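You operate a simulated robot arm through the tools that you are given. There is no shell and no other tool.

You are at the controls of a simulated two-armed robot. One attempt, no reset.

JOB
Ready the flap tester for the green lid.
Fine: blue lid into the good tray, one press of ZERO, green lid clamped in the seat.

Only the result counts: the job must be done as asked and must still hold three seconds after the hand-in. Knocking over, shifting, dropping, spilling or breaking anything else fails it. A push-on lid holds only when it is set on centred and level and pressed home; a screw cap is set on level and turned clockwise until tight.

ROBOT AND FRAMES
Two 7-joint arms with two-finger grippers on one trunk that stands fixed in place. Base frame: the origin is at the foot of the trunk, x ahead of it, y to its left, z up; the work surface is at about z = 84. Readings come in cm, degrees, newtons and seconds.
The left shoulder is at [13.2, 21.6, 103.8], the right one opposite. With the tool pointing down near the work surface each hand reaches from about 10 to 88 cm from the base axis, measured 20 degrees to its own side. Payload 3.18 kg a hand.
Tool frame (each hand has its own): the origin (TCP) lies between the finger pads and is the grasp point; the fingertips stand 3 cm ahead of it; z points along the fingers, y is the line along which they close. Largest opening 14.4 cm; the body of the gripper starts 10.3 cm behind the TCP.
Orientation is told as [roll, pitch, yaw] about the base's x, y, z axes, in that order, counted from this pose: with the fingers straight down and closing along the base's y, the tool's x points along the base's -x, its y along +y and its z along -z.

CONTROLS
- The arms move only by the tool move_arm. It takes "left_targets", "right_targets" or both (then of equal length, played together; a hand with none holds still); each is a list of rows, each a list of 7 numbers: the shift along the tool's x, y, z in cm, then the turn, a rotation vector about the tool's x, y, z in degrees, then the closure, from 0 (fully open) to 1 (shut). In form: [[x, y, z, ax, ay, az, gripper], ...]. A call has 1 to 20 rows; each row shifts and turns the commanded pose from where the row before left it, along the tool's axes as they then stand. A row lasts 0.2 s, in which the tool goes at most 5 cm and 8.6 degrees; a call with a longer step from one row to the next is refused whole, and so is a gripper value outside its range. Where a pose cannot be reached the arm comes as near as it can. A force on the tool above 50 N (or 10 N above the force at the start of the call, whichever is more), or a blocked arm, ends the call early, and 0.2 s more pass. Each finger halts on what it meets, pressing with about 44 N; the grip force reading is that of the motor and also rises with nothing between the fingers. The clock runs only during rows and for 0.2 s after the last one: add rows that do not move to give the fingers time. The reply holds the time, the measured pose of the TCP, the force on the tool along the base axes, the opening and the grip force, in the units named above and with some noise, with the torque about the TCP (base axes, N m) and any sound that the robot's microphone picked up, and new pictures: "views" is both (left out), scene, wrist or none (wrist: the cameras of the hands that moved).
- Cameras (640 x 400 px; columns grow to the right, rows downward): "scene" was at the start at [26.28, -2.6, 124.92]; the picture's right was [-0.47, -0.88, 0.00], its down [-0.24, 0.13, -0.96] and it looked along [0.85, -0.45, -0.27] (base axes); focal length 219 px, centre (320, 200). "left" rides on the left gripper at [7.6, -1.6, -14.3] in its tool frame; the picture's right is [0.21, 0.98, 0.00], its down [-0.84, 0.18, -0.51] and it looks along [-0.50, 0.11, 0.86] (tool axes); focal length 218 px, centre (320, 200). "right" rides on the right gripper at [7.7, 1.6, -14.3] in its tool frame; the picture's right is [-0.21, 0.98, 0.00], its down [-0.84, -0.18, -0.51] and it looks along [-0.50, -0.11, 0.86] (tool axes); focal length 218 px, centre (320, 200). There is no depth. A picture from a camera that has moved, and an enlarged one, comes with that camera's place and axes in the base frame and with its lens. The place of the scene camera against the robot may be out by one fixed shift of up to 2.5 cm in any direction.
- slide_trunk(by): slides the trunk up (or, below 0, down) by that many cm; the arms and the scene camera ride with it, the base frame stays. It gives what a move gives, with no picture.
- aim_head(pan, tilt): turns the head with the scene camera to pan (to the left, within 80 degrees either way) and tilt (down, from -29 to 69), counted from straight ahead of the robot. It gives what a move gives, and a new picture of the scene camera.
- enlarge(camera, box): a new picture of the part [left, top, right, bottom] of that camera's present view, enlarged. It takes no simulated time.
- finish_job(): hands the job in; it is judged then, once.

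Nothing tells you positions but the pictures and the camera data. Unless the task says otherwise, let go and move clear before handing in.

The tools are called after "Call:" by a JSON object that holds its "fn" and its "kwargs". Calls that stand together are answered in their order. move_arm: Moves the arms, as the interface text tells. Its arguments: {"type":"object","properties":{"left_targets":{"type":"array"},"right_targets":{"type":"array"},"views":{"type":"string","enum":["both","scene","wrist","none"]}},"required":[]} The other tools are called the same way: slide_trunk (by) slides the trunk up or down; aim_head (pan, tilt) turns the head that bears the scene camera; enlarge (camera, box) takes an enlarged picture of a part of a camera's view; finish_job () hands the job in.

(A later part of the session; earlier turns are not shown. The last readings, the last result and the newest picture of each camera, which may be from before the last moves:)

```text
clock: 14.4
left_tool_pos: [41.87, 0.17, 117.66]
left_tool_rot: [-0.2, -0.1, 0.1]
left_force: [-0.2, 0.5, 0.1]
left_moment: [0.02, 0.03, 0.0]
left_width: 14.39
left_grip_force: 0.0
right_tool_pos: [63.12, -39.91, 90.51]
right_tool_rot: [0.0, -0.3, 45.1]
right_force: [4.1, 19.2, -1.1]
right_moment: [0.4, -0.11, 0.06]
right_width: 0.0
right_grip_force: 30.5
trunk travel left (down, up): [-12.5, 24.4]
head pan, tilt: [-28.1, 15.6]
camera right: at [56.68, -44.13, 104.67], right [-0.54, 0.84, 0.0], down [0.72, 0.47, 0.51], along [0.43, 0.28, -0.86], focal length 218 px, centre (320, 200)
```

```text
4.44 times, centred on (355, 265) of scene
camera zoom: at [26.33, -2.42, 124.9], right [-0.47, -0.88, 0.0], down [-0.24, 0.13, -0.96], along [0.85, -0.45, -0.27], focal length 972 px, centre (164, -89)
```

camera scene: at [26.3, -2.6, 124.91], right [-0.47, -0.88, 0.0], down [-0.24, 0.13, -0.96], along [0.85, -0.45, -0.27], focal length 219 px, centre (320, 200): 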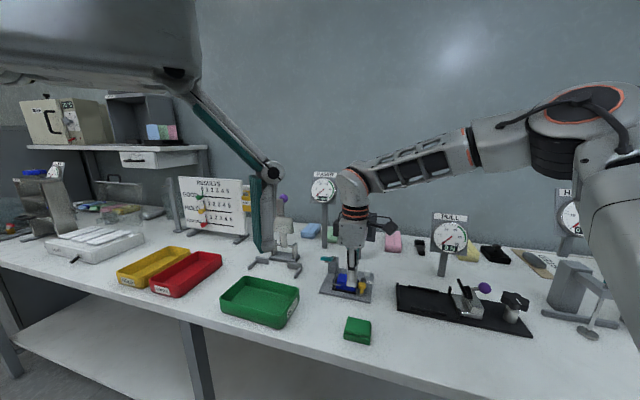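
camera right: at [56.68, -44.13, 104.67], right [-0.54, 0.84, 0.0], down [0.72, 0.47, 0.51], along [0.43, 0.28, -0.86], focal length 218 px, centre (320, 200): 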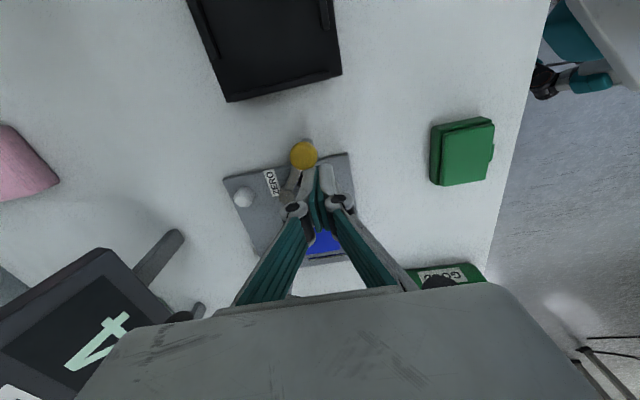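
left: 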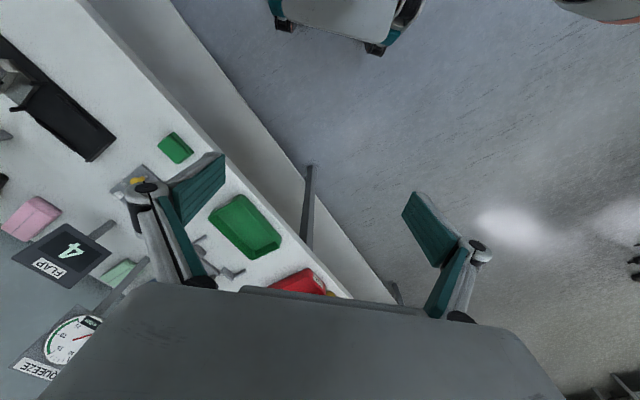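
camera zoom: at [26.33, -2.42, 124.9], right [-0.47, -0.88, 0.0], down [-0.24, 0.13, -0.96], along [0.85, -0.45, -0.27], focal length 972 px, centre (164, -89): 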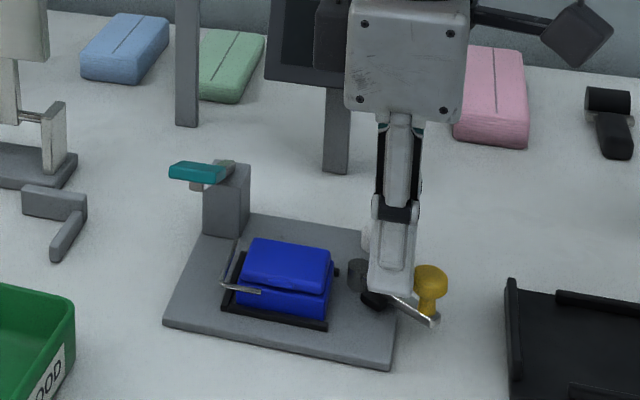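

The clamp has met its open stop (force rose to 19 N). I'll back off and lift away, then check the tester hasn't moved.

Call:
{"fn": "move_arm", "kwargs": {"right_targets": [[-0.4, 0.2, 0, 0, 0, 0, 1], [-0.4, 0.2, 0, 0, 0, 0, 1], [0, 0, -3, 0, 0, 0, 1], [0, 0, -4, 0, 0, 0, 1], [0, 0, -4, 0, 0, 0, 1], [0, 0, -4, 0, 0, 0, 0.6], [0, 0, 0, 0, 0, 0, 0.5]], "views": "both"}}

Call:
{"fn": "enlarge", "kwargs": {"camera": "right", "box": [260, 90, 380, 210]}}

Call:
{"fn": "enlarge", "kwargs": {"camera": "scene", "box": [310, 220, 400, 310]}}

```text
clock: 16.0
left_tool_pos: [41.91, -0.19, 117.71]
left_tool_rot: [0.0, 0.2, 0.1]
left_force: [0.6, 0.2, 0.5]
left_moment: [-0.02, 0.07, 0.01]
left_width: 14.38
left_grip_force: 0.0
right_tool_pos: [63.33, -39.65, 105.65]
right_tool_rot: [0.0, 0.0, 44.9]
right_force: [0.2, 0.1, -0.1]
right_moment: [0.02, 0.0, -0.03]
right_width: 7.21
right_grip_force: 0.1
trunk travel left (down, up): [-12.5, 24.4]
head pan, tilt: [-28.1, 15.6]
camera scene: at [26.33, -2.61, 124.88], right [-0.47, -0.88, 0.0], down [-0.24, 0.13, -0.96], along [0.85, -0.45, -0.27], focal length 219 px, centre (320, 200)
camera right: at [56.79, -43.87, 119.88], right [-0.54, 0.84, 0.0], down [0.72, 0.47, 0.51], along [0.43, 0.28, -0.86], focal length 218 px, centre (320, 200)
```

scene: 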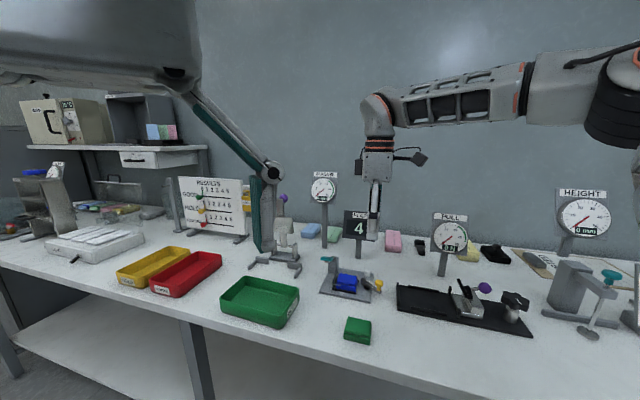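
right: 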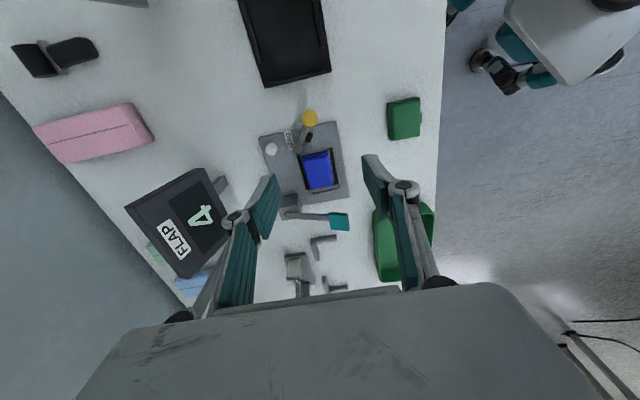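

```text
3.33 times, centred on (320, 150) of right
camera zoom: at [56.79, -43.87, 119.88], right [-0.54, 0.84, 0.0], down [0.72, 0.47, 0.51], along [0.43, 0.28, -0.86], focal length 728 px, centre (320, 367)
```

zoom: 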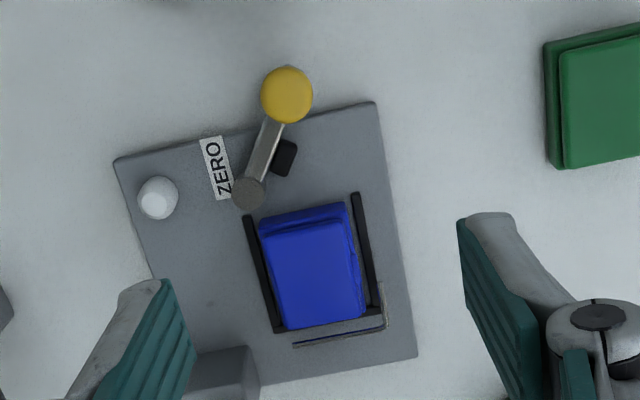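

```text
4.44 times, centred on (355, 265) of scene
camera zoom: at [26.33, -2.61, 124.88], right [-0.47, -0.88, 0.0], down [-0.24, 0.13, -0.96], along [0.85, -0.45, -0.27], focal length 972 px, centre (164, -89)
```

zoom: 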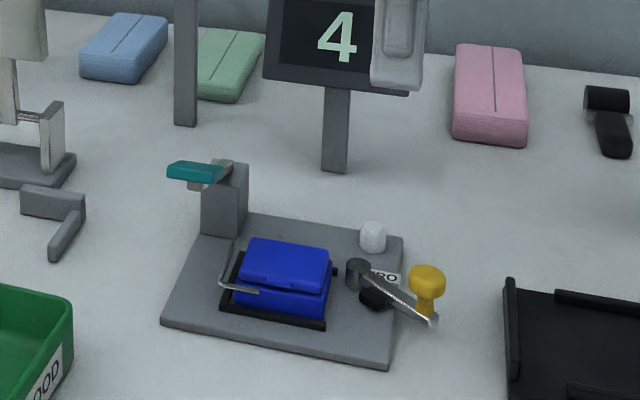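

Clamp open, tester unmoved. Now I'll measure the blue lid in detail for the grasp.

Call:
{"fn": "enlarge", "kwargs": {"camera": "right", "box": [292, 140, 352, 205]}}

Call:
{"fn": "enlarge", "kwargs": {"camera": "scene", "box": [330, 265, 376, 300]}}

```text
6.15 times, centred on (322, 172) of right
camera zoom: at [56.79, -43.87, 119.88], right [-0.54, 0.84, 0.0], down [0.72, 0.47, 0.51], along [0.43, 0.28, -0.86], focal length 1343 px, centre (308, 369)
```

zoom: 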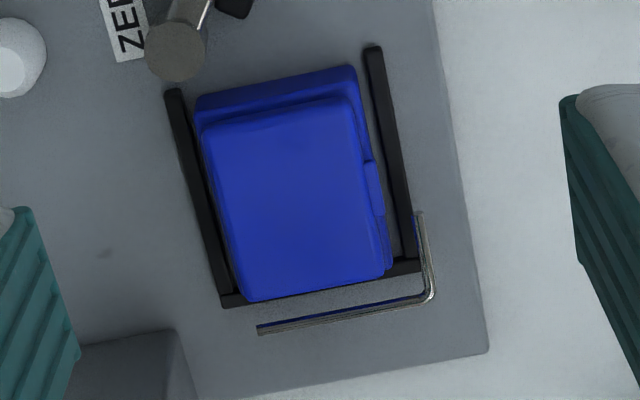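

```text
11.43 times, centred on (353, 282) of scene
camera zoom: at [26.33, -2.61, 124.88], right [-0.47, -0.88, 0.0], down [-0.24, 0.13, -0.96], along [0.85, -0.45, -0.27], focal length 2500 px, centre (-57, -743)
```

zoom: 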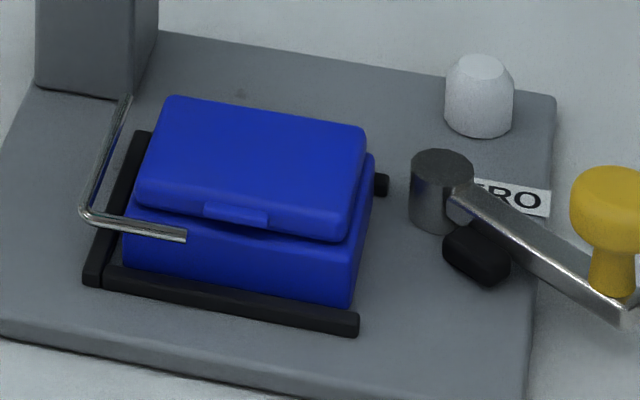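

The lid body is about 6.0 × 4.1 cm with its tab slightly protruding at the front; the wire tip is at the front-left. I'll grip it front-to-back on its right half (clear of tab and wire), first hovering above.

Call:
{"fn": "move_arm", "kwargs": {"right_targets": [[-2.18, -0.78, 2, 0, 0, 0, 0.5], [-2.19, -0.78, 2.5, 0, 0, 0, 0.5], [0, 0, 3, 0, 0, 0, 0.5], [0, 0, 2.5, 0, 0, 0, 0.5], [0, 0, 0, 0, 0, 0, 0.5]], "views": "both"}}

Call:
{"fn": "enlarge", "kwargs": {"camera": "right", "box": [220, 90, 420, 230]}}

Call:
{"fn": "enlarge", "kwargs": {"camera": "scene", "box": [310, 220, 400, 310]}}

```text
clock: 17.2
left_tool_pos: [41.84, -0.32, 117.79]
left_tool_rot: [0.1, 0.0, 0.0]
left_force: [0.3, 0.1, -0.2]
left_moment: [0.0, -0.01, 0.02]
left_width: 14.4
left_grip_force: 0.1
right_tool_pos: [67.46, -37.63, 95.54]
right_tool_rot: [0.0, -0.1, 44.9]
right_force: [-1.1, 0.0, 0.1]
right_moment: [-0.01, 0.01, 0.0]
right_width: 7.2
right_grip_force: 0.1
trunk travel left (down, up): [-12.5, 24.4]
head pan, tilt: [-28.1, 15.6]
camera scene: at [26.22, -2.58, 124.94], right [-0.47, -0.88, 0.0], down [-0.24, 0.13, -0.96], along [0.85, -0.45, -0.27], focal length 219 px, centre (320, 200)
camera right: at [61.0, -41.73, 109.8], right [-0.54, 0.84, 0.0], down [0.72, 0.47, 0.51], along [0.43, 0.28, -0.86], focal length 218 px, centre (320, 200)
```

scene: 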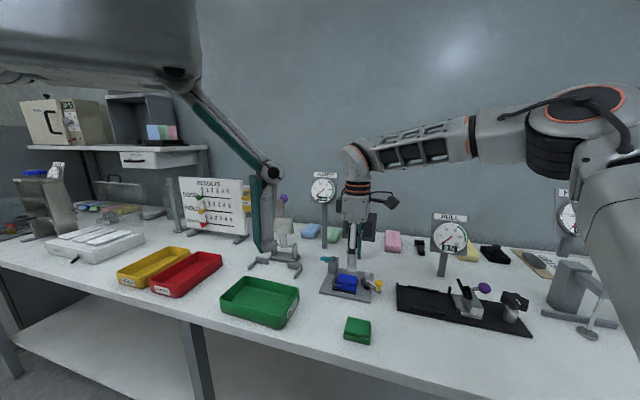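
right: 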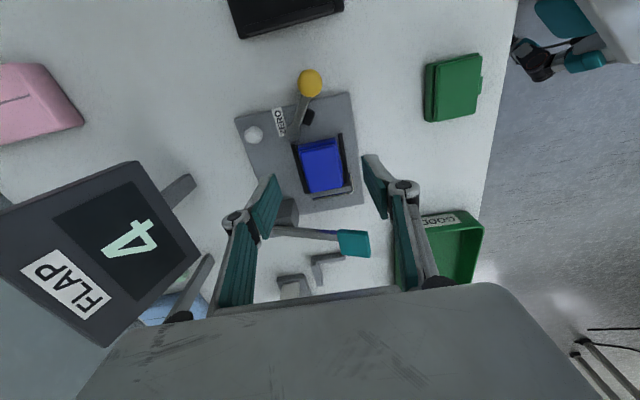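

```text
2.86 times, centred on (320, 160) of right
camera zoom: at [61.0, -41.73, 109.8], right [-0.54, 0.84, 0.0], down [0.72, 0.47, 0.51], along [0.43, 0.28, -0.86], focal length 624 px, centre (320, 314)
```

zoom: 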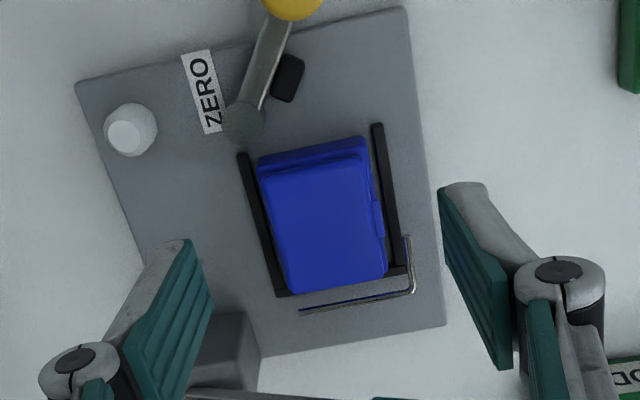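

```text
4.44 times, centred on (355, 265) of scene
camera zoom: at [26.22, -2.58, 124.94], right [-0.47, -0.88, 0.0], down [-0.24, 0.13, -0.96], along [0.85, -0.45, -0.27], focal length 972 px, centre (164, -89)
```

zoom: 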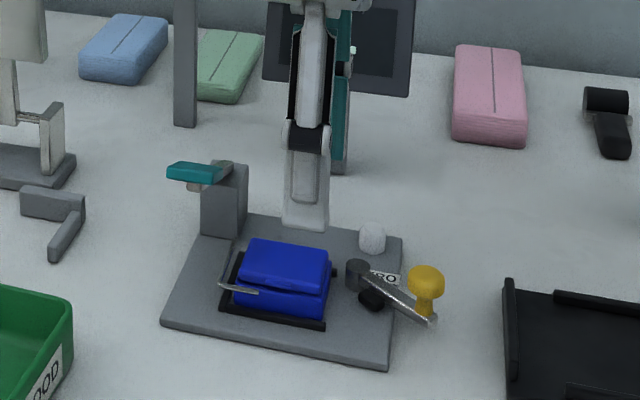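

The grip line is well centred front-to-back; I'll shift 0.35 cm further right to clear the tab, and descend with fingertips just above the rails.

Call:
{"fn": "move_arm", "kwargs": {"right_targets": [[0.35, 0, 2, 0, 0, 0, 0.5], [0, 0, 2, 0, 0, 0, 0.5], [0, 0, 1.2, 0, 0, 0, 0.5], [0, 0, 0.8, 0, 0, 0, 0.5], [0, 0, 0, 0, 0, 0, 0.5]], "views": "both"}}

Call:
{"fn": "enlarge", "kwargs": {"camera": "right", "box": [220, 80, 420, 220]}}

Call:
{"fn": "enlarge", "kwargs": {"camera": "scene", "box": [320, 250, 390, 310]}}

```text
clock: 18.4
left_tool_pos: [41.86, -0.19, 117.73]
left_tool_rot: [-0.1, 0.0, 0.0]
left_force: [-0.6, 0.4, -1.0]
left_moment: [0.01, 0.03, 0.0]
left_width: 14.38
left_grip_force: 0.1
right_tool_pos: [67.34, -37.82, 89.56]
right_tool_rot: [-0.1, -0.1, 44.8]
right_force: [0.0, 0.1, 0.7]
right_moment: [-0.01, 0.0, -0.01]
right_width: 7.2
right_grip_force: 0.1
trunk travel left (down, up): [-12.5, 24.4]
head pan, tilt: [-28.1, 15.6]
camera scene: at [26.26, -2.59, 124.92], right [-0.47, -0.88, 0.0], down [-0.24, 0.13, -0.96], along [0.85, -0.45, -0.27], focal length 219 px, centre (320, 200)
camera right: at [60.84, -41.96, 103.77], right [-0.54, 0.84, 0.0], down [0.72, 0.47, 0.51], along [0.43, 0.28, -0.86], focal length 218 px, centre (320, 200)
```

scene: 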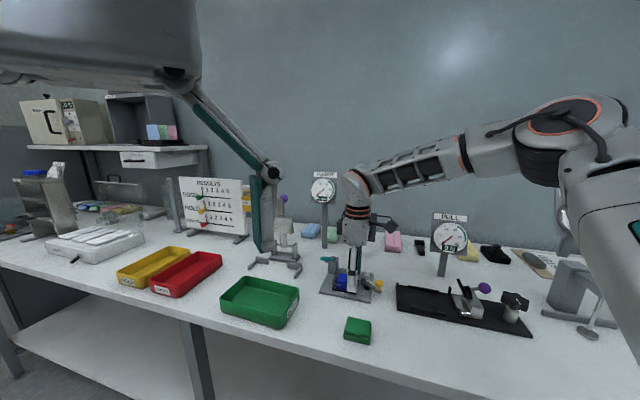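
right: 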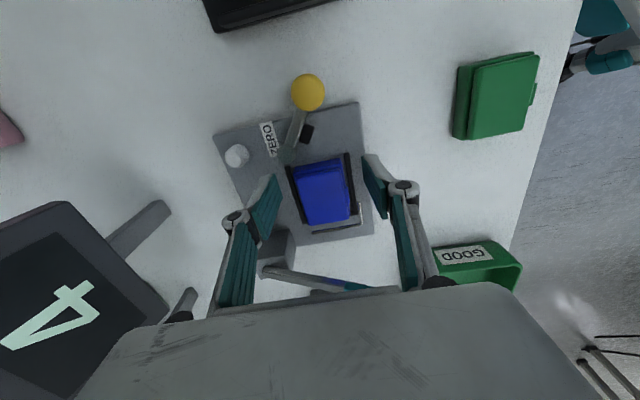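

```text
2.86 times, centred on (320, 150) of right
camera zoom: at [60.84, -41.96, 103.77], right [-0.54, 0.84, 0.0], down [0.72, 0.47, 0.51], along [0.43, 0.28, -0.86], focal length 624 px, centre (320, 343)
```

zoom: 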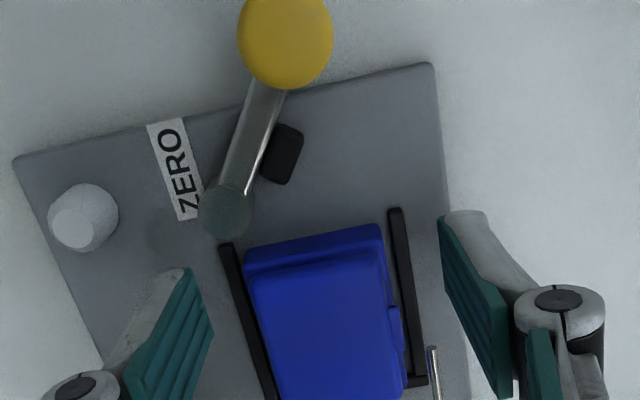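

```text
6.67 times, centred on (355, 280) of scene
camera zoom: at [26.26, -2.59, 124.92], right [-0.47, -0.88, 0.0], down [-0.24, 0.13, -0.96], along [0.85, -0.45, -0.27], focal length 1458 px, centre (87, -333)
```

zoom: 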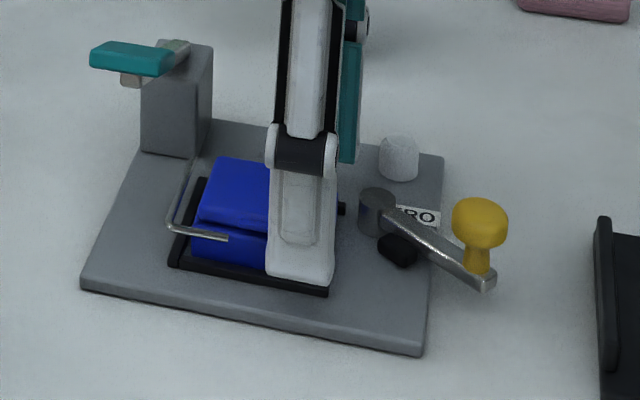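

Fingers straddle the lid cleanly. Lowering 0.2 cm more and closing.

Call:
{"fn": "move_arm", "kwargs": {"right_targets": [[0, 0, 0.2, 0, 0, 0, 0.5], [0, 0, 0, 0, 0, 0, 0.65], [0, 0, 0, 0, 0, 0, 0.8], [0, 0, 0, 0, 0, 0, 0.8]], "views": "wrist"}}

Call:
{"fn": "enlarge", "kwargs": {"camera": "right", "box": [220, 80, 420, 220]}}

Call:
{"fn": "enlarge", "kwargs": {"camera": "scene", "box": [320, 250, 390, 310]}}

```text
clock: 19.4
left_tool_pos: [41.96, -0.09, 117.75]
left_tool_rot: [0.0, 0.0, 0.0]
left_force: [-0.3, -0.4, -0.6]
left_moment: [-0.03, 0.01, -0.01]
left_width: 14.4
left_grip_force: 0.0
right_tool_pos: [67.35, -37.71, 89.41]
right_tool_rot: [-0.1, -0.1, 44.9]
right_force: [0.4, -0.3, 1.8]
right_moment: [-0.01, 0.01, 0.0]
right_width: 3.83
right_grip_force: 44.1
trunk travel left (down, up): [-12.5, 24.4]
head pan, tilt: [-28.1, 15.6]
camera right: at [60.81, -41.98, 103.57], right [-0.54, 0.84, 0.0], down [0.72, 0.47, 0.51], along [0.43, 0.28, -0.86], focal length 218 px, centre (320, 200)
```

right: 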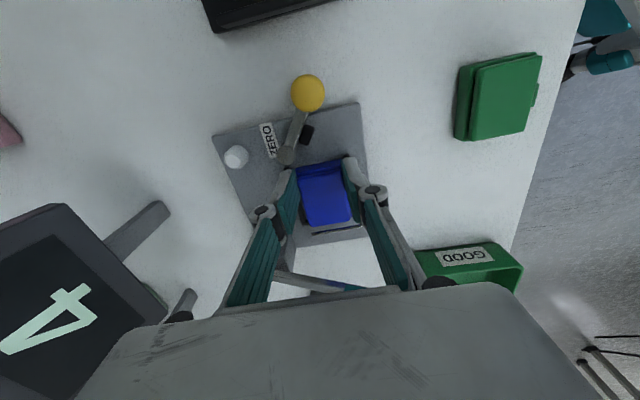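

```text
2.86 times, centred on (320, 150) of right
camera zoom: at [60.81, -41.98, 103.57], right [-0.54, 0.84, 0.0], down [0.72, 0.47, 0.51], along [0.43, 0.28, -0.86], focal length 624 px, centre (320, 343)
```

zoom: 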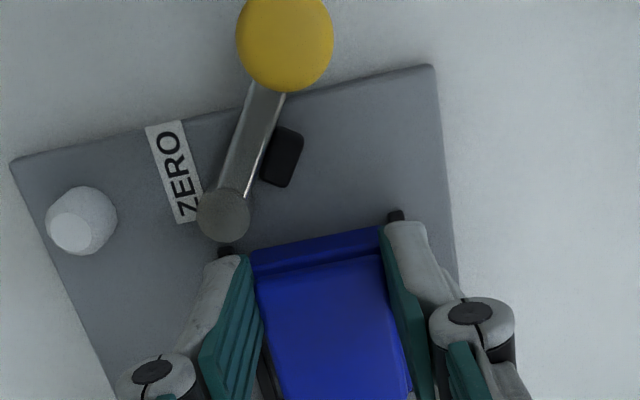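

```text
6.67 times, centred on (355, 280) of scene
camera zoom: at [26.26, -2.59, 124.92], right [-0.47, -0.88, 0.0], down [-0.24, 0.13, -0.96], along [0.85, -0.45, -0.27], focal length 1458 px, centre (87, -333)
```

zoom: 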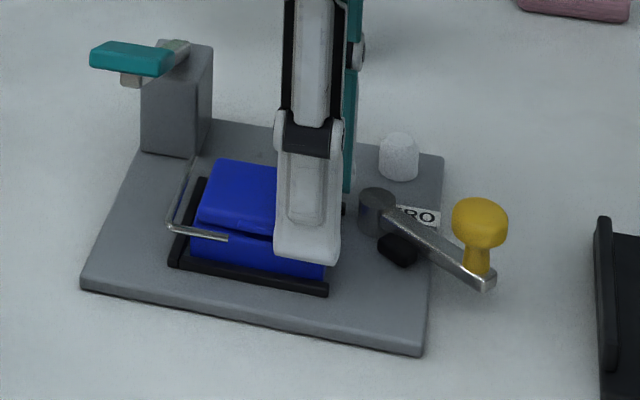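

Gripped at 3.83 cm with 44 N. Lifting slowly and watching that the wire and tester stay put.

Call:
{"fn": "move_arm", "kwargs": {"right_targets": [[0, 0, -0.4, 0, 0, 0, 0.8], [0, 0, -0.5, 0, 0, 0, 0.8], [0, 0, -0.6, 0, 0, 0, 0.8], [0, 0, -0.8, 0, 0, 0, 0.8], [0, 0, -1, 0, 0, 0, 0.8]], "views": "wrist"}}

Call:
{"fn": "enlarge", "kwargs": {"camera": "scene", "box": [320, 250, 390, 310]}}

```text
clock: 20.6
left_tool_pos: [41.82, -0.19, 117.74]
left_tool_rot: [0.0, 0.0, 0.0]
left_force: [-0.5, 0.6, -1.0]
left_moment: [0.01, 0.01, 0.01]
left_width: 14.38
left_grip_force: 0.1
right_tool_pos: [67.18, -37.79, 92.76]
right_tool_rot: [0.1, -0.2, 44.9]
right_force: [0.6, -0.6, 0.2]
right_moment: [-0.02, 0.02, -0.01]
right_width: 3.83
right_grip_force: 44.3
trunk travel left (down, up): [-12.5, 24.4]
head pan, tilt: [-28.1, 15.6]
camera right: at [60.78, -42.02, 106.91], right [-0.54, 0.84, 0.0], down [0.72, 0.47, 0.51], along [0.43, 0.28, -0.86], focal length 218 px, centre (320, 200)
```

right: 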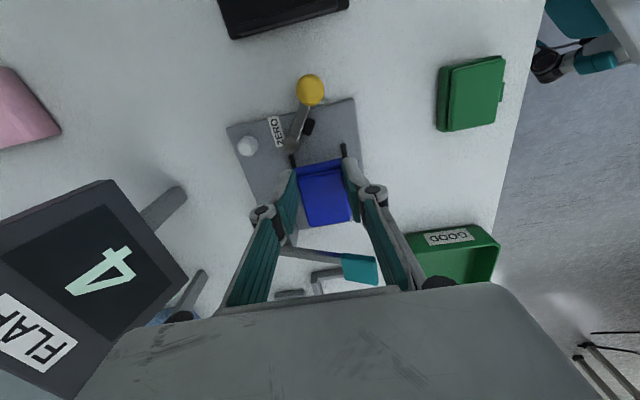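

```text
6.67 times, centred on (355, 280) of scene
camera zoom: at [26.24, -2.59, 124.93], right [-0.47, -0.88, 0.0], down [-0.24, 0.13, -0.96], along [0.85, -0.45, -0.27], focal length 1458 px, centre (87, -333)
```

zoom: 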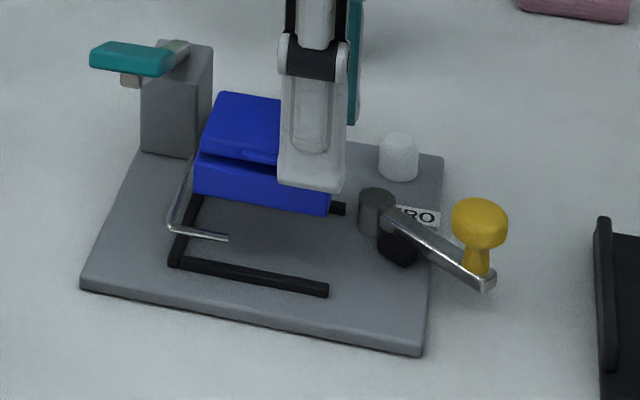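

The lid is out cleanly. Now lifting clear (sliding slightly away from the teal lever) and carrying it over to the GOOD tray at a safe height.

Call:
{"fn": "move_arm", "kwargs": {"right_targets": [[0.6, 0, -2, 0, 0, 0, 0.8], [0.4, 0, -3.5, 0, 0, 0, 0.8], [0, 0, -3.5, 0, 0, 0, 0.8], [0, 0, -2.5, 0, 0, 0, 0.8], [0, 0, 0, 0, 0, 0, 0.8]], "views": "scene"}}

```text
clock: 21.8
left_tool_pos: [41.89, -0.19, 117.72]
left_tool_rot: [0.0, 0.1, 0.0]
left_force: [0.6, 0.6, 0.5]
left_moment: [0.0, 0.04, 0.0]
left_width: 14.43
left_grip_force: 0.1
right_tool_pos: [66.72, -38.6, 104.09]
right_tool_rot: [0.0, 0.0, 45.0]
right_force: [0.4, -0.2, 0.0]
right_moment: [0.01, -0.01, 0.02]
right_width: 3.83
right_grip_force: 44.2
trunk travel left (down, up): [-12.5, 24.4]
head pan, tilt: [-28.1, 15.6]
camera scene: at [26.31, -2.6, 124.9], right [-0.47, -0.88, 0.0], down [-0.24, 0.13, -0.96], along [0.85, -0.45, -0.27], focal length 219 px, centre (320, 200)
```

scene: 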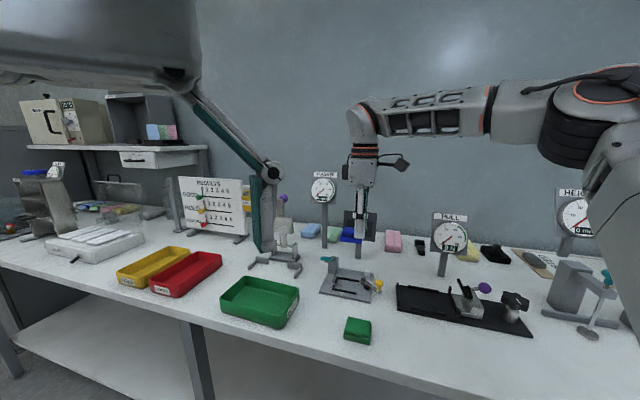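

Lid held firmly. Traversing to above the GOOD tray.

Call:
{"fn": "move_arm", "kwargs": {"right_targets": [[-3.0, 2.0, 0, 0, 0, 0, 0.8], [-3.9, 2.5, 0, 0, 0, 0, 0.8], [-3.9, 2.5, 0, 0, 0, 0, 0.8], [-3.9, 2.5, 0, 0, 0, 0, 0.8], [-3.0, 2.0, 0, 0, 0, 0, 0.8], [-2.0, 1.45, 0, 0, 0, 0, 0.8], [0, 0, 0, 0, 0, 0, 0.8]], "views": "both"}}

Call:
{"fn": "enlarge", "kwargs": {"camera": "scene", "box": [200, 180, 340, 340]}}

Call:
{"fn": "enlarge", "kwargs": {"camera": "right", "box": [240, 90, 420, 250]}}

```text
clock: 23.4
left_tool_pos: [41.98, -0.18, 117.73]
left_tool_rot: [-0.1, 0.0, 0.1]
left_force: [-0.5, -0.2, -0.1]
left_moment: [0.04, 0.01, 0.01]
left_width: 14.4
left_grip_force: 0.2
right_tool_pos: [68.23, -27.11, 102.79]
right_tool_rot: [0.2, -0.3, 44.5]
right_force: [0.7, -0.7, 0.3]
right_moment: [0.02, -0.03, 0.01]
right_width: 3.83
right_grip_force: 44.1
right hand out of reach, approached as far as the arm can: row 3, 4, 5, 6
trunk travel left (down, up): [-12.5, 24.4]
head pan, tilt: [-28.1, 15.6]
camera scene: at [26.32, -2.59, 124.9], right [-0.47, -0.88, 0.0], down [-0.24, 0.13, -0.96], along [0.85, -0.45, -0.27], focal length 219 px, centre (320, 200)
camera right: at [61.71, -31.37, 116.97], right [-0.54, 0.84, 0.0], down [0.73, 0.46, 0.51], along [0.43, 0.28, -0.86], focal length 218 px, centre (320, 200)
```

scene: 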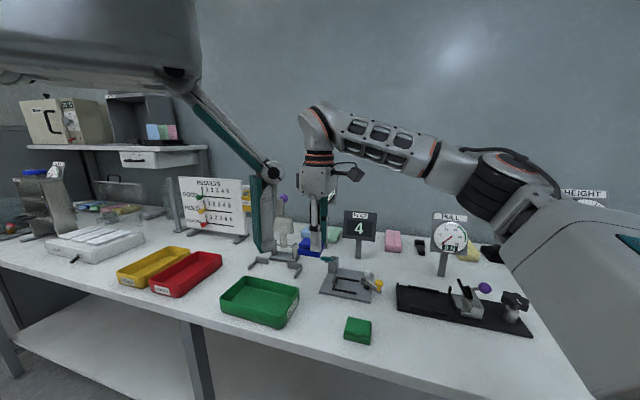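
right: 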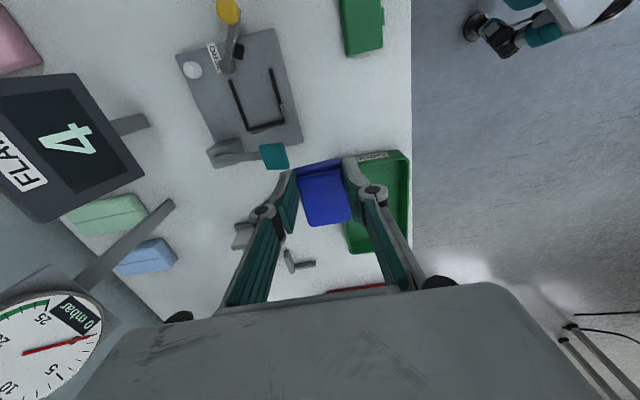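

```text
2.50 times, centred on (270, 260) of scene
camera zoom: at [26.32, -2.59, 124.9], right [-0.47, -0.88, 0.0], down [-0.24, 0.13, -0.96], along [0.85, -0.45, -0.27], focal length 547 px, centre (445, 50)
```

zoom: 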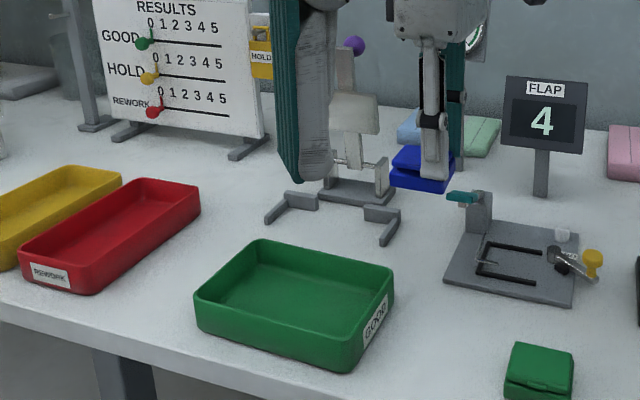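

```text
2.50 times, centred on (330, 170) of right
camera zoom: at [61.71, -31.37, 116.97], right [-0.54, 0.84, 0.0], down [0.73, 0.46, 0.51], along [0.43, 0.28, -0.86], focal length 546 px, centre (295, 275)
```

zoom: 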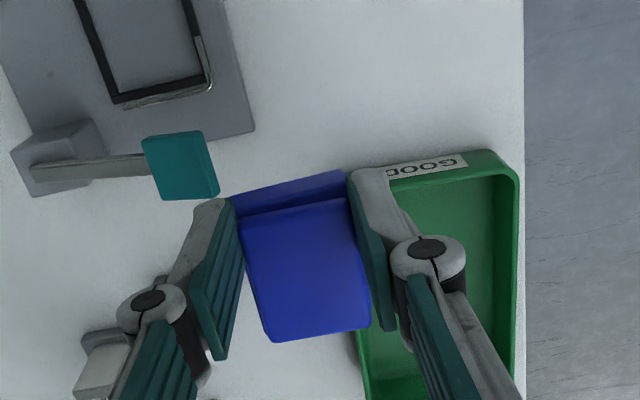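

The arm reached a joint limit at (68, -27) with this yaw. Turning the hand further (increasing yaw) should relieve the wrist, and would also align the fingers along the tray's long side, so I'll try that while staying high.

Call:
{"fn": "move_arm", "kwargs": {"right_targets": [[0, 0, -1, 0, 0, -7.5, 0.8], [0, 0, -1, 0, 0, -7.5, 0.8], [0, 0, 0, 0, 0, -7.5, 0.8], [0, 0, 0, 0, 0, -7.5, 0.8], [0, 0, 0, 0, 0, -7.5, 0.8], [0, 0, 0, 0, 0, -7.5, 0.8]], "views": "scene"}}

```text
clock: 24.8
left_tool_pos: [41.9, -0.24, 117.77]
left_tool_rot: [0.0, -0.1, 0.0]
left_force: [1.0, -0.4, 1.2]
left_moment: [0.02, 0.01, -0.02]
left_width: 14.4
left_grip_force: 0.2
right_tool_pos: [68.29, -28.46, 104.59]
right_tool_rot: [-0.3, -0.4, 89.6]
right_force: [0.2, -0.3, -0.4]
right_moment: [0.02, 0.02, 0.0]
right_width: 3.82
right_grip_force: 44.0
right hand out of reach, approached as far as the arm can: row 1, 2
trunk travel left (down, up): [-12.5, 24.4]
head pan, tilt: [-28.1, 15.6]
camera scene: at [26.28, -2.6, 124.91], right [-0.47, -0.88, 0.0], down [-0.24, 0.13, -0.96], along [0.85, -0.45, -0.27], focal length 219 px, centre (320, 200)
```

scene: 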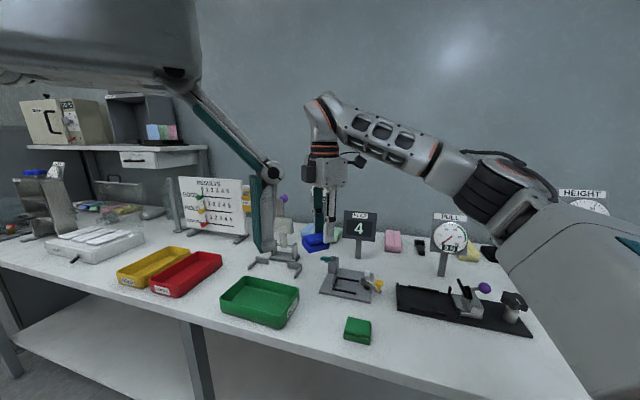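

Yaw 90° works. Continuing leftward toward the tray at this yaw.

Call:
{"fn": "move_arm", "kwargs": {"right_targets": [[-3.0, -0.8, 0, 0, 0, 0, 0.8], [-3.0, -0.8, 0, 0, 0, 0, 0.8], [-3.0, -0.8, 0, 0, 0, 0, 0.8], [-3.0, -0.8, 0, 0, 0, 0, 0.8], [0, 0, 0, 0, 0, 0, 0.8]], "views": "both"}}

```text
clock: 26.0
left_tool_pos: [41.88, -0.18, 117.8]
left_tool_rot: [0.0, -0.1, -0.1]
left_force: [0.2, 0.9, -1.0]
left_moment: [0.01, 0.02, 0.01]
left_width: 14.39
left_grip_force: 0.0
right_tool_pos: [68.13, -27.29, 103.41]
right_tool_rot: [-0.1, -0.4, 89.5]
right_force: [0.0, -0.3, 0.7]
right_moment: [-0.03, -0.01, -0.01]
right_width: 3.84
right_grip_force: 44.2
right hand out of reach, approached as far as the arm can: row 1, 2, 3, 4
trunk travel left (down, up): [-12.5, 24.4]
head pan, tilt: [-28.1, 15.6]
camera scene: at [26.28, -2.6, 124.91], right [-0.47, -0.88, 0.0], down [-0.24, 0.13, -0.96], along [0.85, -0.45, -0.27], focal length 219 px, centre (320, 200)
camera right: at [66.42, -34.97, 117.6], right [-0.98, 0.22, 0.0], down [0.19, 0.84, 0.51], along [0.11, 0.5, -0.86], focal length 218 px, centre (320, 200)
```

scene: 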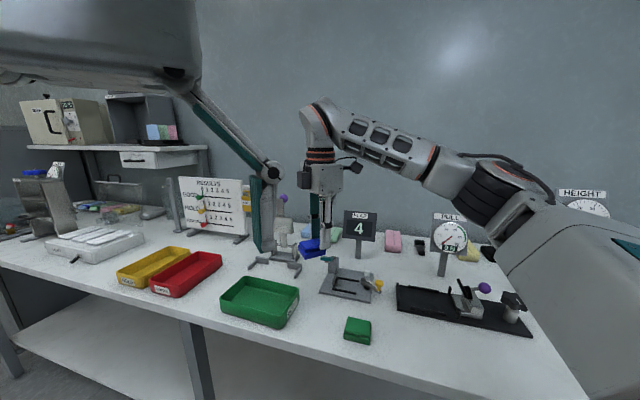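
right: 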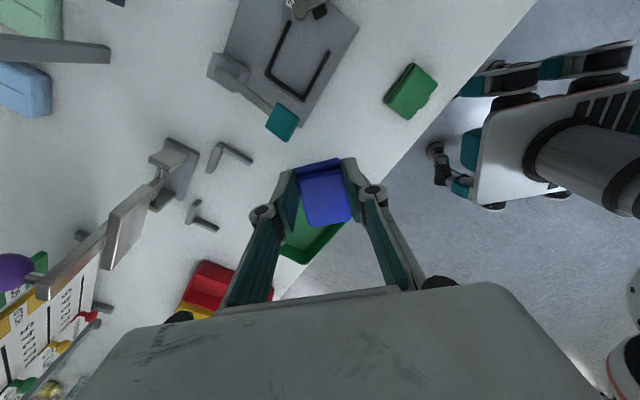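

Position, not yaw, is what's limiting here. I'll test whether a higher hand position allows moving left (the left arm sits comfortably at y≈0 at z≈118), to learn the arm's limits.

Call:
{"fn": "move_arm", "kwargs": {"right_targets": [[0, 0, -4, 0, 0, 0, 0.8], [0, 0, -4, 0, 0, 0, 0.8], [0, 0, -4, 0, 0, 0, 0.8], [-2.5, 0, -2, 0, 0, 0, 0.8], [-3.0, 0, 0, 0, 0, 0, 0.8], [-3.0, 0, 0, 0, 0, 0, 0.8], [0, 0, 0, 0, 0, 0, 0.8]], "views": "scene"}}

```text
clock: 27.6
left_tool_pos: [41.93, -0.13, 117.77]
left_tool_rot: [0.0, 0.0, 0.0]
left_force: [0.6, 0.5, -0.8]
left_moment: [0.01, -0.01, -0.03]
left_width: 14.39
left_grip_force: 0.0
right_tool_pos: [62.67, -27.1, 112.72]
right_tool_rot: [-0.2, -0.1, 89.9]
right_force: [-0.3, -0.8, -0.2]
right_moment: [0.02, -0.02, 0.02]
right_width: 3.84
right_grip_force: 44.1
right hand out of reach, approached as far as the arm can: row 1, 2, 3, 4, 5, 6
trunk travel left (down, up): [-12.5, 24.4]
head pan, tilt: [-28.1, 15.6]
camera scene: at [26.3, -2.58, 124.9], right [-0.47, -0.88, 0.0], down [-0.24, 0.13, -0.96], along [0.85, -0.45, -0.27], focal length 219 px, centre (320, 200)
```

scene: 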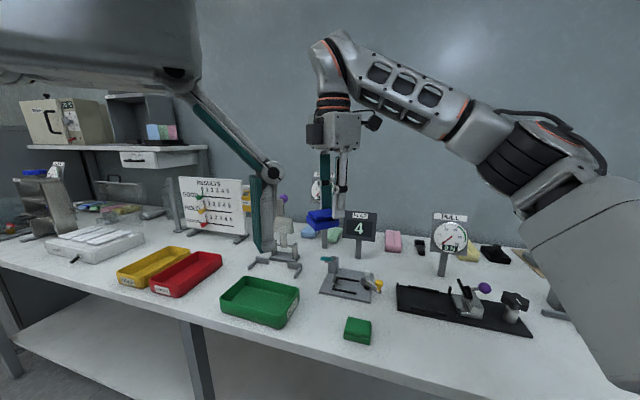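

The forearm is tilting upward so the wrist is likely over-flexed; raising the trunk should give the arm a better downward posture. Raising it 12 cm (everything just lifts).

Call:
{"fn": "slide_trunk", "kwargs": {"by": 12}}

```text
clock: 29.1
left_tool_pos: [41.99, -0.17, 129.67]
left_tool_rot: [-0.1, 0.1, 0.0]
left_force: [0.1, 0.7, 0.4]
left_moment: [0.02, 0.03, -0.03]
left_width: 14.4
left_grip_force: 0.1
right_tool_pos: [50.44, -27.15, 140.94]
right_tool_rot: [-19.2, -0.2, 89.9]
right_force: [0.3, 0.9, 0.0]
right_moment: [0.01, 0.03, 0.03]
right_width: 3.84
right_grip_force: 43.8
trunk travel left (down, up): [-24.5, 12.4]
head pan, tilt: [-28.1, 15.6]
```

The right hand shifted and tilted unexpectedly during the slide; I'll look before doing anything else.

Call:
{"fn": "move_arm", "kwargs": {"right_targets": [[0, 0, 0, 0, 0, 0, 0.8]], "views": "both"}}

```text
clock: 29.5
left_tool_pos: [41.9, -0.13, 129.66]
left_tool_rot: [0.1, 0.0, 0.0]
left_force: [0.5, -0.6, 0.2]
left_moment: [-0.02, -0.02, 0.01]
left_width: 14.4
left_grip_force: 0.1
right_tool_pos: [50.4, -27.07, 140.93]
right_tool_rot: [-19.2, -0.2, 89.8]
right_force: [-0.1, -0.5, -0.4]
right_moment: [0.0, -0.02, 0.01]
right_width: 3.82
right_grip_force: 43.9
trunk travel left (down, up): [-24.5, 12.4]
head pan, tilt: [-28.1, 15.6]
camera scene: at [15.65, -2.6, 138.09], right [-0.47, -0.88, 0.0], down [-0.24, 0.13, -0.96], along [0.85, -0.45, -0.27], focal length 219 px, centre (320, 200)
camera right: at [44.14, -34.76, 153.85], right [-0.92, 0.21, -0.32], down [0.0, 0.84, 0.54], along [0.38, 0.5, -0.78], focal length 218 px, centre (320, 200)
```

scene: 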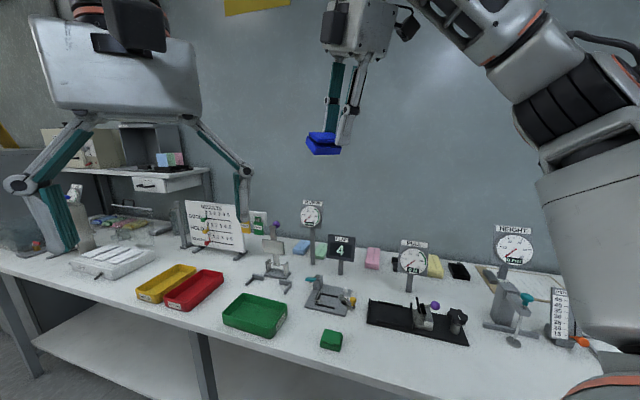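
right: 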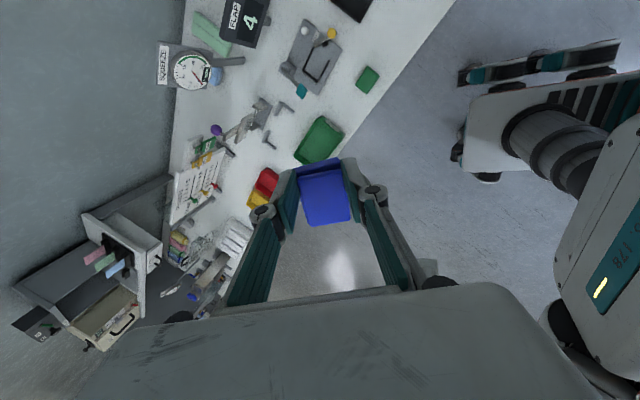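

The "slide" leans the whole chest back, so the scene camera and shoulders moved too (shoulder now about (6.6, -21.6, 116)). The lid is still gripped. I'll level the right hand again and see what it can reach from this posture.

Call:
{"fn": "move_arm", "kwargs": {"right_targets": [[0, 0, 0, -6.4, 0, 0, 0.8], [0, 0, 0, -6.4, 0, 0, 0.8], [0, 0, 0, -6.4, 0, 0, 0.8], [0, 0, 0, 0, 0, 0, 0.8]], "views": "scene"}}

```text
clock: 30.5
left_tool_pos: [41.78, -0.19, 129.71]
left_tool_rot: [0.0, 0.0, 0.1]
left_force: [0.1, 0.8, 0.0]
left_moment: [-0.01, -0.02, 0.0]
left_width: 14.45
left_grip_force: 0.0
right_tool_pos: [46.93, -29.7, 136.24]
right_tool_rot: [-0.2, -0.3, 89.9]
right_force: [0.2, 0.2, -1.1]
right_moment: [-0.01, 0.02, -0.02]
right_width: 3.85
right_grip_force: 44.0
right hand out of reach, approached as far as the arm can: row 1, 2, 3
trunk travel left (down, up): [-24.5, 12.4]
head pan, tilt: [-28.1, 15.6]
camera scene: at [15.62, -2.57, 138.1], right [-0.47, -0.88, 0.0], down [-0.24, 0.13, -0.96], along [0.85, -0.45, -0.27], focal length 219 px, centre (320, 200)
```

scene: 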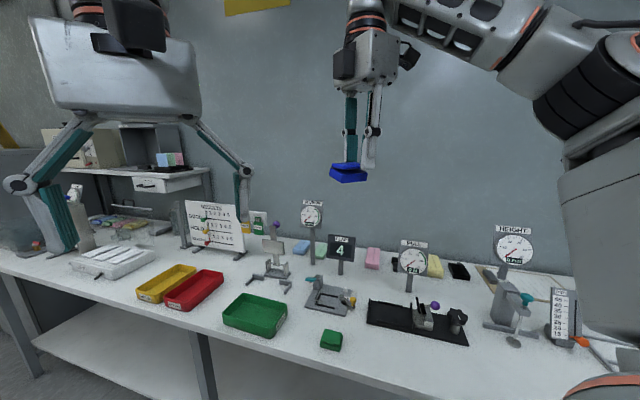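

Level again at (46.9, -29.7, 136.2). Moving forward, down and a little left to test the reach from the upright chest.

Call:
{"fn": "move_arm", "kwargs": {"right_targets": [[-0.3, -2.4, 3.0, 0, 0, 0, 0.8], [-0.3, -2.4, 3.0, 0, 0, 0, 0.8], [-0.5, -2.4, 3.0, 0, 0, 0, 0.8], [-0.5, -2.4, 3.0, 0, 0, 0, 0.8], [-0.8, -2.4, 3.0, 0, 0, 0, 0.8], [-0.8, -2.4, 3.0, 0, 0, 0, 0.8], [-0.8, -2.4, 3.0, 0, 0, 0, 0.8], [0, 0, 0, 0, 0, 0, 0.8]], "views": "scene"}}

```text
clock: 32.3
left_tool_pos: [41.93, -0.16, 129.71]
left_tool_rot: [0.1, -0.2, 0.0]
left_force: [-0.4, 0.8, -0.1]
left_moment: [-0.01, -0.04, -0.02]
left_width: 14.39
left_grip_force: 0.0
right_tool_pos: [61.47, -27.9, 117.0]
right_tool_rot: [-0.2, -0.5, 89.6]
right_force: [0.3, 0.2, 0.2]
right_moment: [0.0, -0.01, -0.01]
right_width: 3.85
right_grip_force: 43.9
right hand out of reach, approached as far as the arm can: row 5, 6, 7
trunk travel left (down, up): [-24.5, 12.4]
head pan, tilt: [-28.1, 15.6]
camera scene: at [15.52, -2.55, 138.13], right [-0.47, -0.88, 0.0], down [-0.24, 0.13, -0.96], along [0.85, -0.45, -0.27], focal length 219 px, centre (320, 200)
```

scene: 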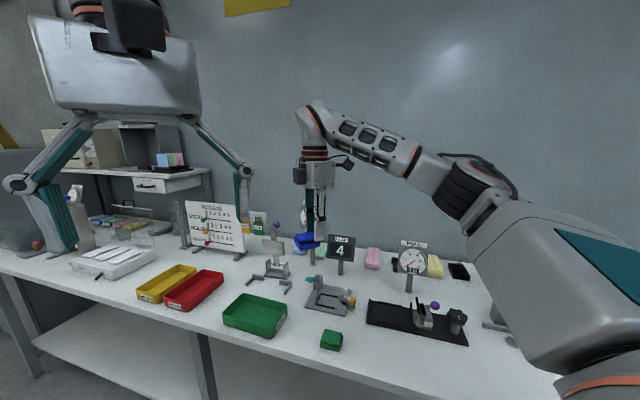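

The limit seems tied to the hand being high relative to the elbow. I'll come back slightly, descend, and then move left, which should unload the wrist.

Call:
{"fn": "move_arm", "kwargs": {"right_targets": [[1.0, 0, 3, 0, 0, 0, 0.8], [0, 0, 3.5, 0, 0, 0, 0.8], [0, 0, 3.5, 0, 0, 0, 0.8], [0, 0, 3.0, 0, 0, 0, 0.8], [-2, 0, 0, 0, 0, 0, 0.8], [-2, 0, 0, 0, 0, 0, 0.8], [-2, 0, 0, 0, 0, 0, 0.8], [0, 0, 0, 0, 0, 0, 0.8]], "views": "scene"}}

```text
clock: 34.1
left_tool_pos: [41.9, -0.26, 129.81]
left_tool_rot: [0.0, 0.0, 0.0]
left_force: [0.6, -0.5, 0.9]
left_moment: [0.04, -0.02, -0.03]
left_width: 14.41
left_grip_force: 0.1
right_tool_pos: [61.42, -22.95, 103.72]
right_tool_rot: [-0.1, -0.3, 89.8]
right_force: [0.3, 0.6, -0.6]
right_moment: [-0.02, -0.01, 0.01]
right_width: 3.83
right_grip_force: 43.9
trunk travel left (down, up): [-24.5, 12.4]
head pan, tilt: [-28.1, 15.6]
camera scene: at [15.6, -2.59, 138.1], right [-0.47, -0.88, 0.0], down [-0.24, 0.13, -0.96], along [0.85, -0.45, -0.27], focal length 219 px, centre (320, 200)
```

scene: 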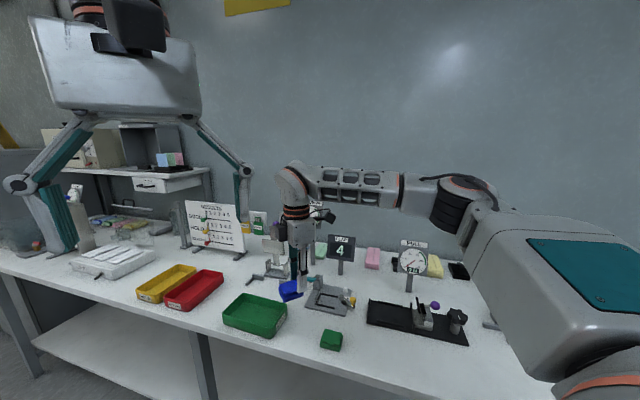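

That worked: now at (61.4, -23, 103.7) with no reach warning. Moving over the tray and turning to yaw 135°, so the fingers open along the tray's long side.

Call:
{"fn": "move_arm", "kwargs": {"right_targets": [[-1.95, -3.1, 0, 0, 0, 0, 0.8], [-1.95, -3.1, 0, 0, 0, 0, 0.8], [-1.95, -3.1, 0, 0, 0, 0, 0.8], [-1.95, -3.1, 0, 0, 0, 0, 0.8], [0, 0, 0, 0, 0, -7.5, 0.8], [0, 0, 0, 0, 0, -7.5, 0.8], [0, 0, 0, 0, 0, -7.5, 0.8], [0, 0, 0, 0, 0, -7.5, 0.8], [0, 0, 0, 0, 0, -7.5, 0.8], [0, 0, 0, 0, 0, -7.5, 0.8], [0, 0, 0, 0, 0, 0, 0.8]], "views": "both"}}

```text
clock: 36.5
left_tool_pos: [41.86, -0.19, 129.87]
left_tool_rot: [-0.1, 0.0, 0.0]
left_force: [-0.3, 1.1, 0.6]
left_moment: [0.03, 0.01, 0.0]
left_width: 14.41
left_grip_force: 0.1
right_tool_pos: [61.55, -22.86, 103.84]
right_tool_rot: [-0.3, -0.2, 135.0]
right_force: [0.3, -0.1, 0.4]
right_moment: [0.02, -0.01, 0.01]
right_width: 3.84
right_grip_force: 44.2
right hand out of reach, approached as far as the arm can: row 1, 2, 3, 4
trunk travel left (down, up): [-24.5, 12.4]
head pan, tilt: [-28.1, 15.6]
camera scene: at [15.65, -2.6, 138.09], right [-0.47, -0.88, 0.0], down [-0.24, 0.13, -0.96], along [0.85, -0.45, -0.27], focal length 219 px, centre (320, 200)
camera right: at [65.71, -29.5, 117.96], right [-0.84, -0.54, 0.0], down [-0.47, 0.72, 0.51], along [-0.27, 0.43, -0.86], focal length 218 px, centre (320, 200)
```

scene: 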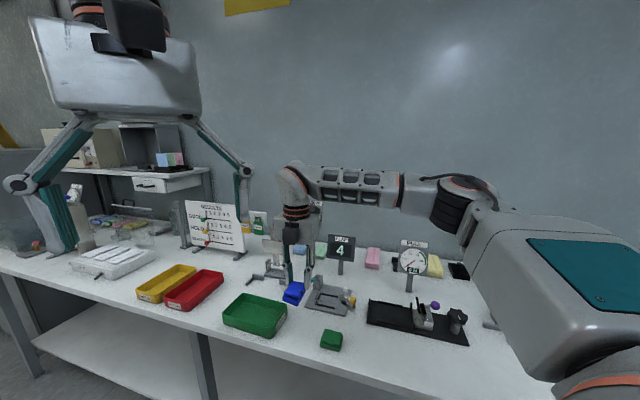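
right: 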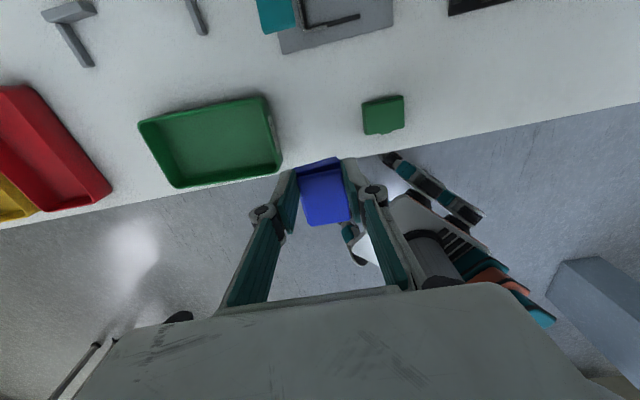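

At this height the arm won't go further forward. Since lower worked before, I'll descend here (open bench below, clear of tray and green lid) so the lid is just above rim height, then try moving toward the tray.

Call:
{"fn": "move_arm", "kwargs": {"right_targets": [[0, 0, 2.5, 0, 0, 0, 0.8], [0, 0, 2.5, 0, 0, 0, 0.8], [0, 0, 2.0, 0, 0, 0, 0.8], [0, 0, 0, 0, 0, 0, 0.8], [0, -2, 0, 0, 0, 0, 0.8], [0, -2, 0, 0, 0, 0, 0.8], [0, -2, 0, 0, 0, 0, 0.8], [0, 0, 0, 0, 0, 0, 0.8]], "views": "both"}}

```text
clock: 38.3
left_tool_pos: [41.88, -0.32, 129.64]
left_tool_rot: [0.0, -0.1, 0.0]
left_force: [0.6, -0.6, 0.0]
left_moment: [-0.03, 0.0, 0.04]
left_width: 14.38
left_grip_force: 0.0
right_tool_pos: [61.43, -22.96, 97.41]
right_tool_rot: [-0.3, -0.1, 134.8]
right_force: [0.0, 0.4, 0.6]
right_moment: [-0.02, 0.0, 0.0]
right_width: 3.83
right_grip_force: 44.0
right hand out of reach, approached as far as the arm can: row 5, 6, 7
trunk travel left (down, up): [-24.5, 12.4]
head pan, tilt: [-28.1, 15.6]
camera scene: at [15.66, -2.6, 138.09], right [-0.47, -0.88, 0.0], down [-0.24, 0.13, -0.96], along [0.85, -0.45, -0.27], focal length 219 px, centre (320, 200)
camera right: at [65.65, -29.58, 111.53], right [-0.84, -0.54, -0.01], down [-0.47, 0.72, 0.51], along [-0.27, 0.43, -0.86], focal length 218 px, centre (320, 200)
```

scene: 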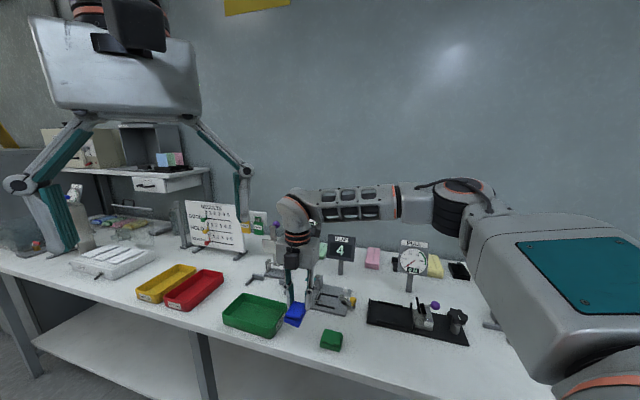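
right: 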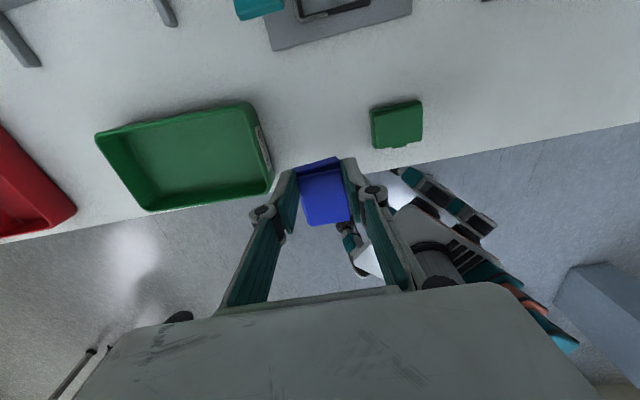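

Blocked in that direction while descending was fine. I'll probe small pure +y and pure +x moves to see which direction is limited.

Call:
{"fn": "move_arm", "kwargs": {"right_targets": [[-1.06, -1.06, 0, 0, 0, 0, 0.8], [-1.06, -1.06, 0, 0, 0, 0, 0.8], [0, 0, 0, 0, 0, 0, 0.8]], "views": "none"}}

Call:
{"fn": "move_arm", "kwargs": {"right_targets": [[1.06, -1.06, 0, 0, 0, 0, 0.8], [1.06, -1.06, 0, 0, 0, 0, 0.8], [0, 0, 0, 0, 0, 0, 0.8]], "views": "none"}}

```text
clock: 39.1
left_tool_pos: [41.83, -0.15, 129.6]
left_tool_rot: [0.0, 0.0, 0.1]
left_force: [0.2, 0.2, 0.0]
left_moment: [-0.02, -0.01, 0.01]
left_width: 14.38
left_grip_force: 0.1
right_tool_pos: [59.91, -21.54, 97.54]
right_tool_rot: [-0.4, -0.1, 135.0]
right_force: [-0.2, 0.3, 0.0]
right_moment: [-0.03, 0.01, 0.02]
right_width: 3.85
right_grip_force: 43.9
right hand out of reach, approached as far as the arm can: row 1, 2
trunk travel left (down, up): [-24.5, 12.4]
head pan, tilt: [-28.1, 15.6]
```

```text
clock: 39.9
left_tool_pos: [41.92, -0.15, 129.74]
left_tool_rot: [0.0, 0.0, 0.0]
left_force: [0.8, 0.4, -0.2]
left_moment: [-0.02, 0.01, 0.0]
left_width: 14.41
left_grip_force: 0.1
right_tool_pos: [61.55, -22.95, 97.78]
right_tool_rot: [-0.3, -0.2, 134.9]
right_force: [0.4, -0.2, -0.6]
right_moment: [0.02, -0.01, 0.01]
right_width: 3.82
right_grip_force: 43.9
right hand out of reach, approached as far as the arm can: row 1, 2
trunk travel left (down, up): [-24.5, 12.4]
head pan, tilt: [-28.1, 15.6]
```

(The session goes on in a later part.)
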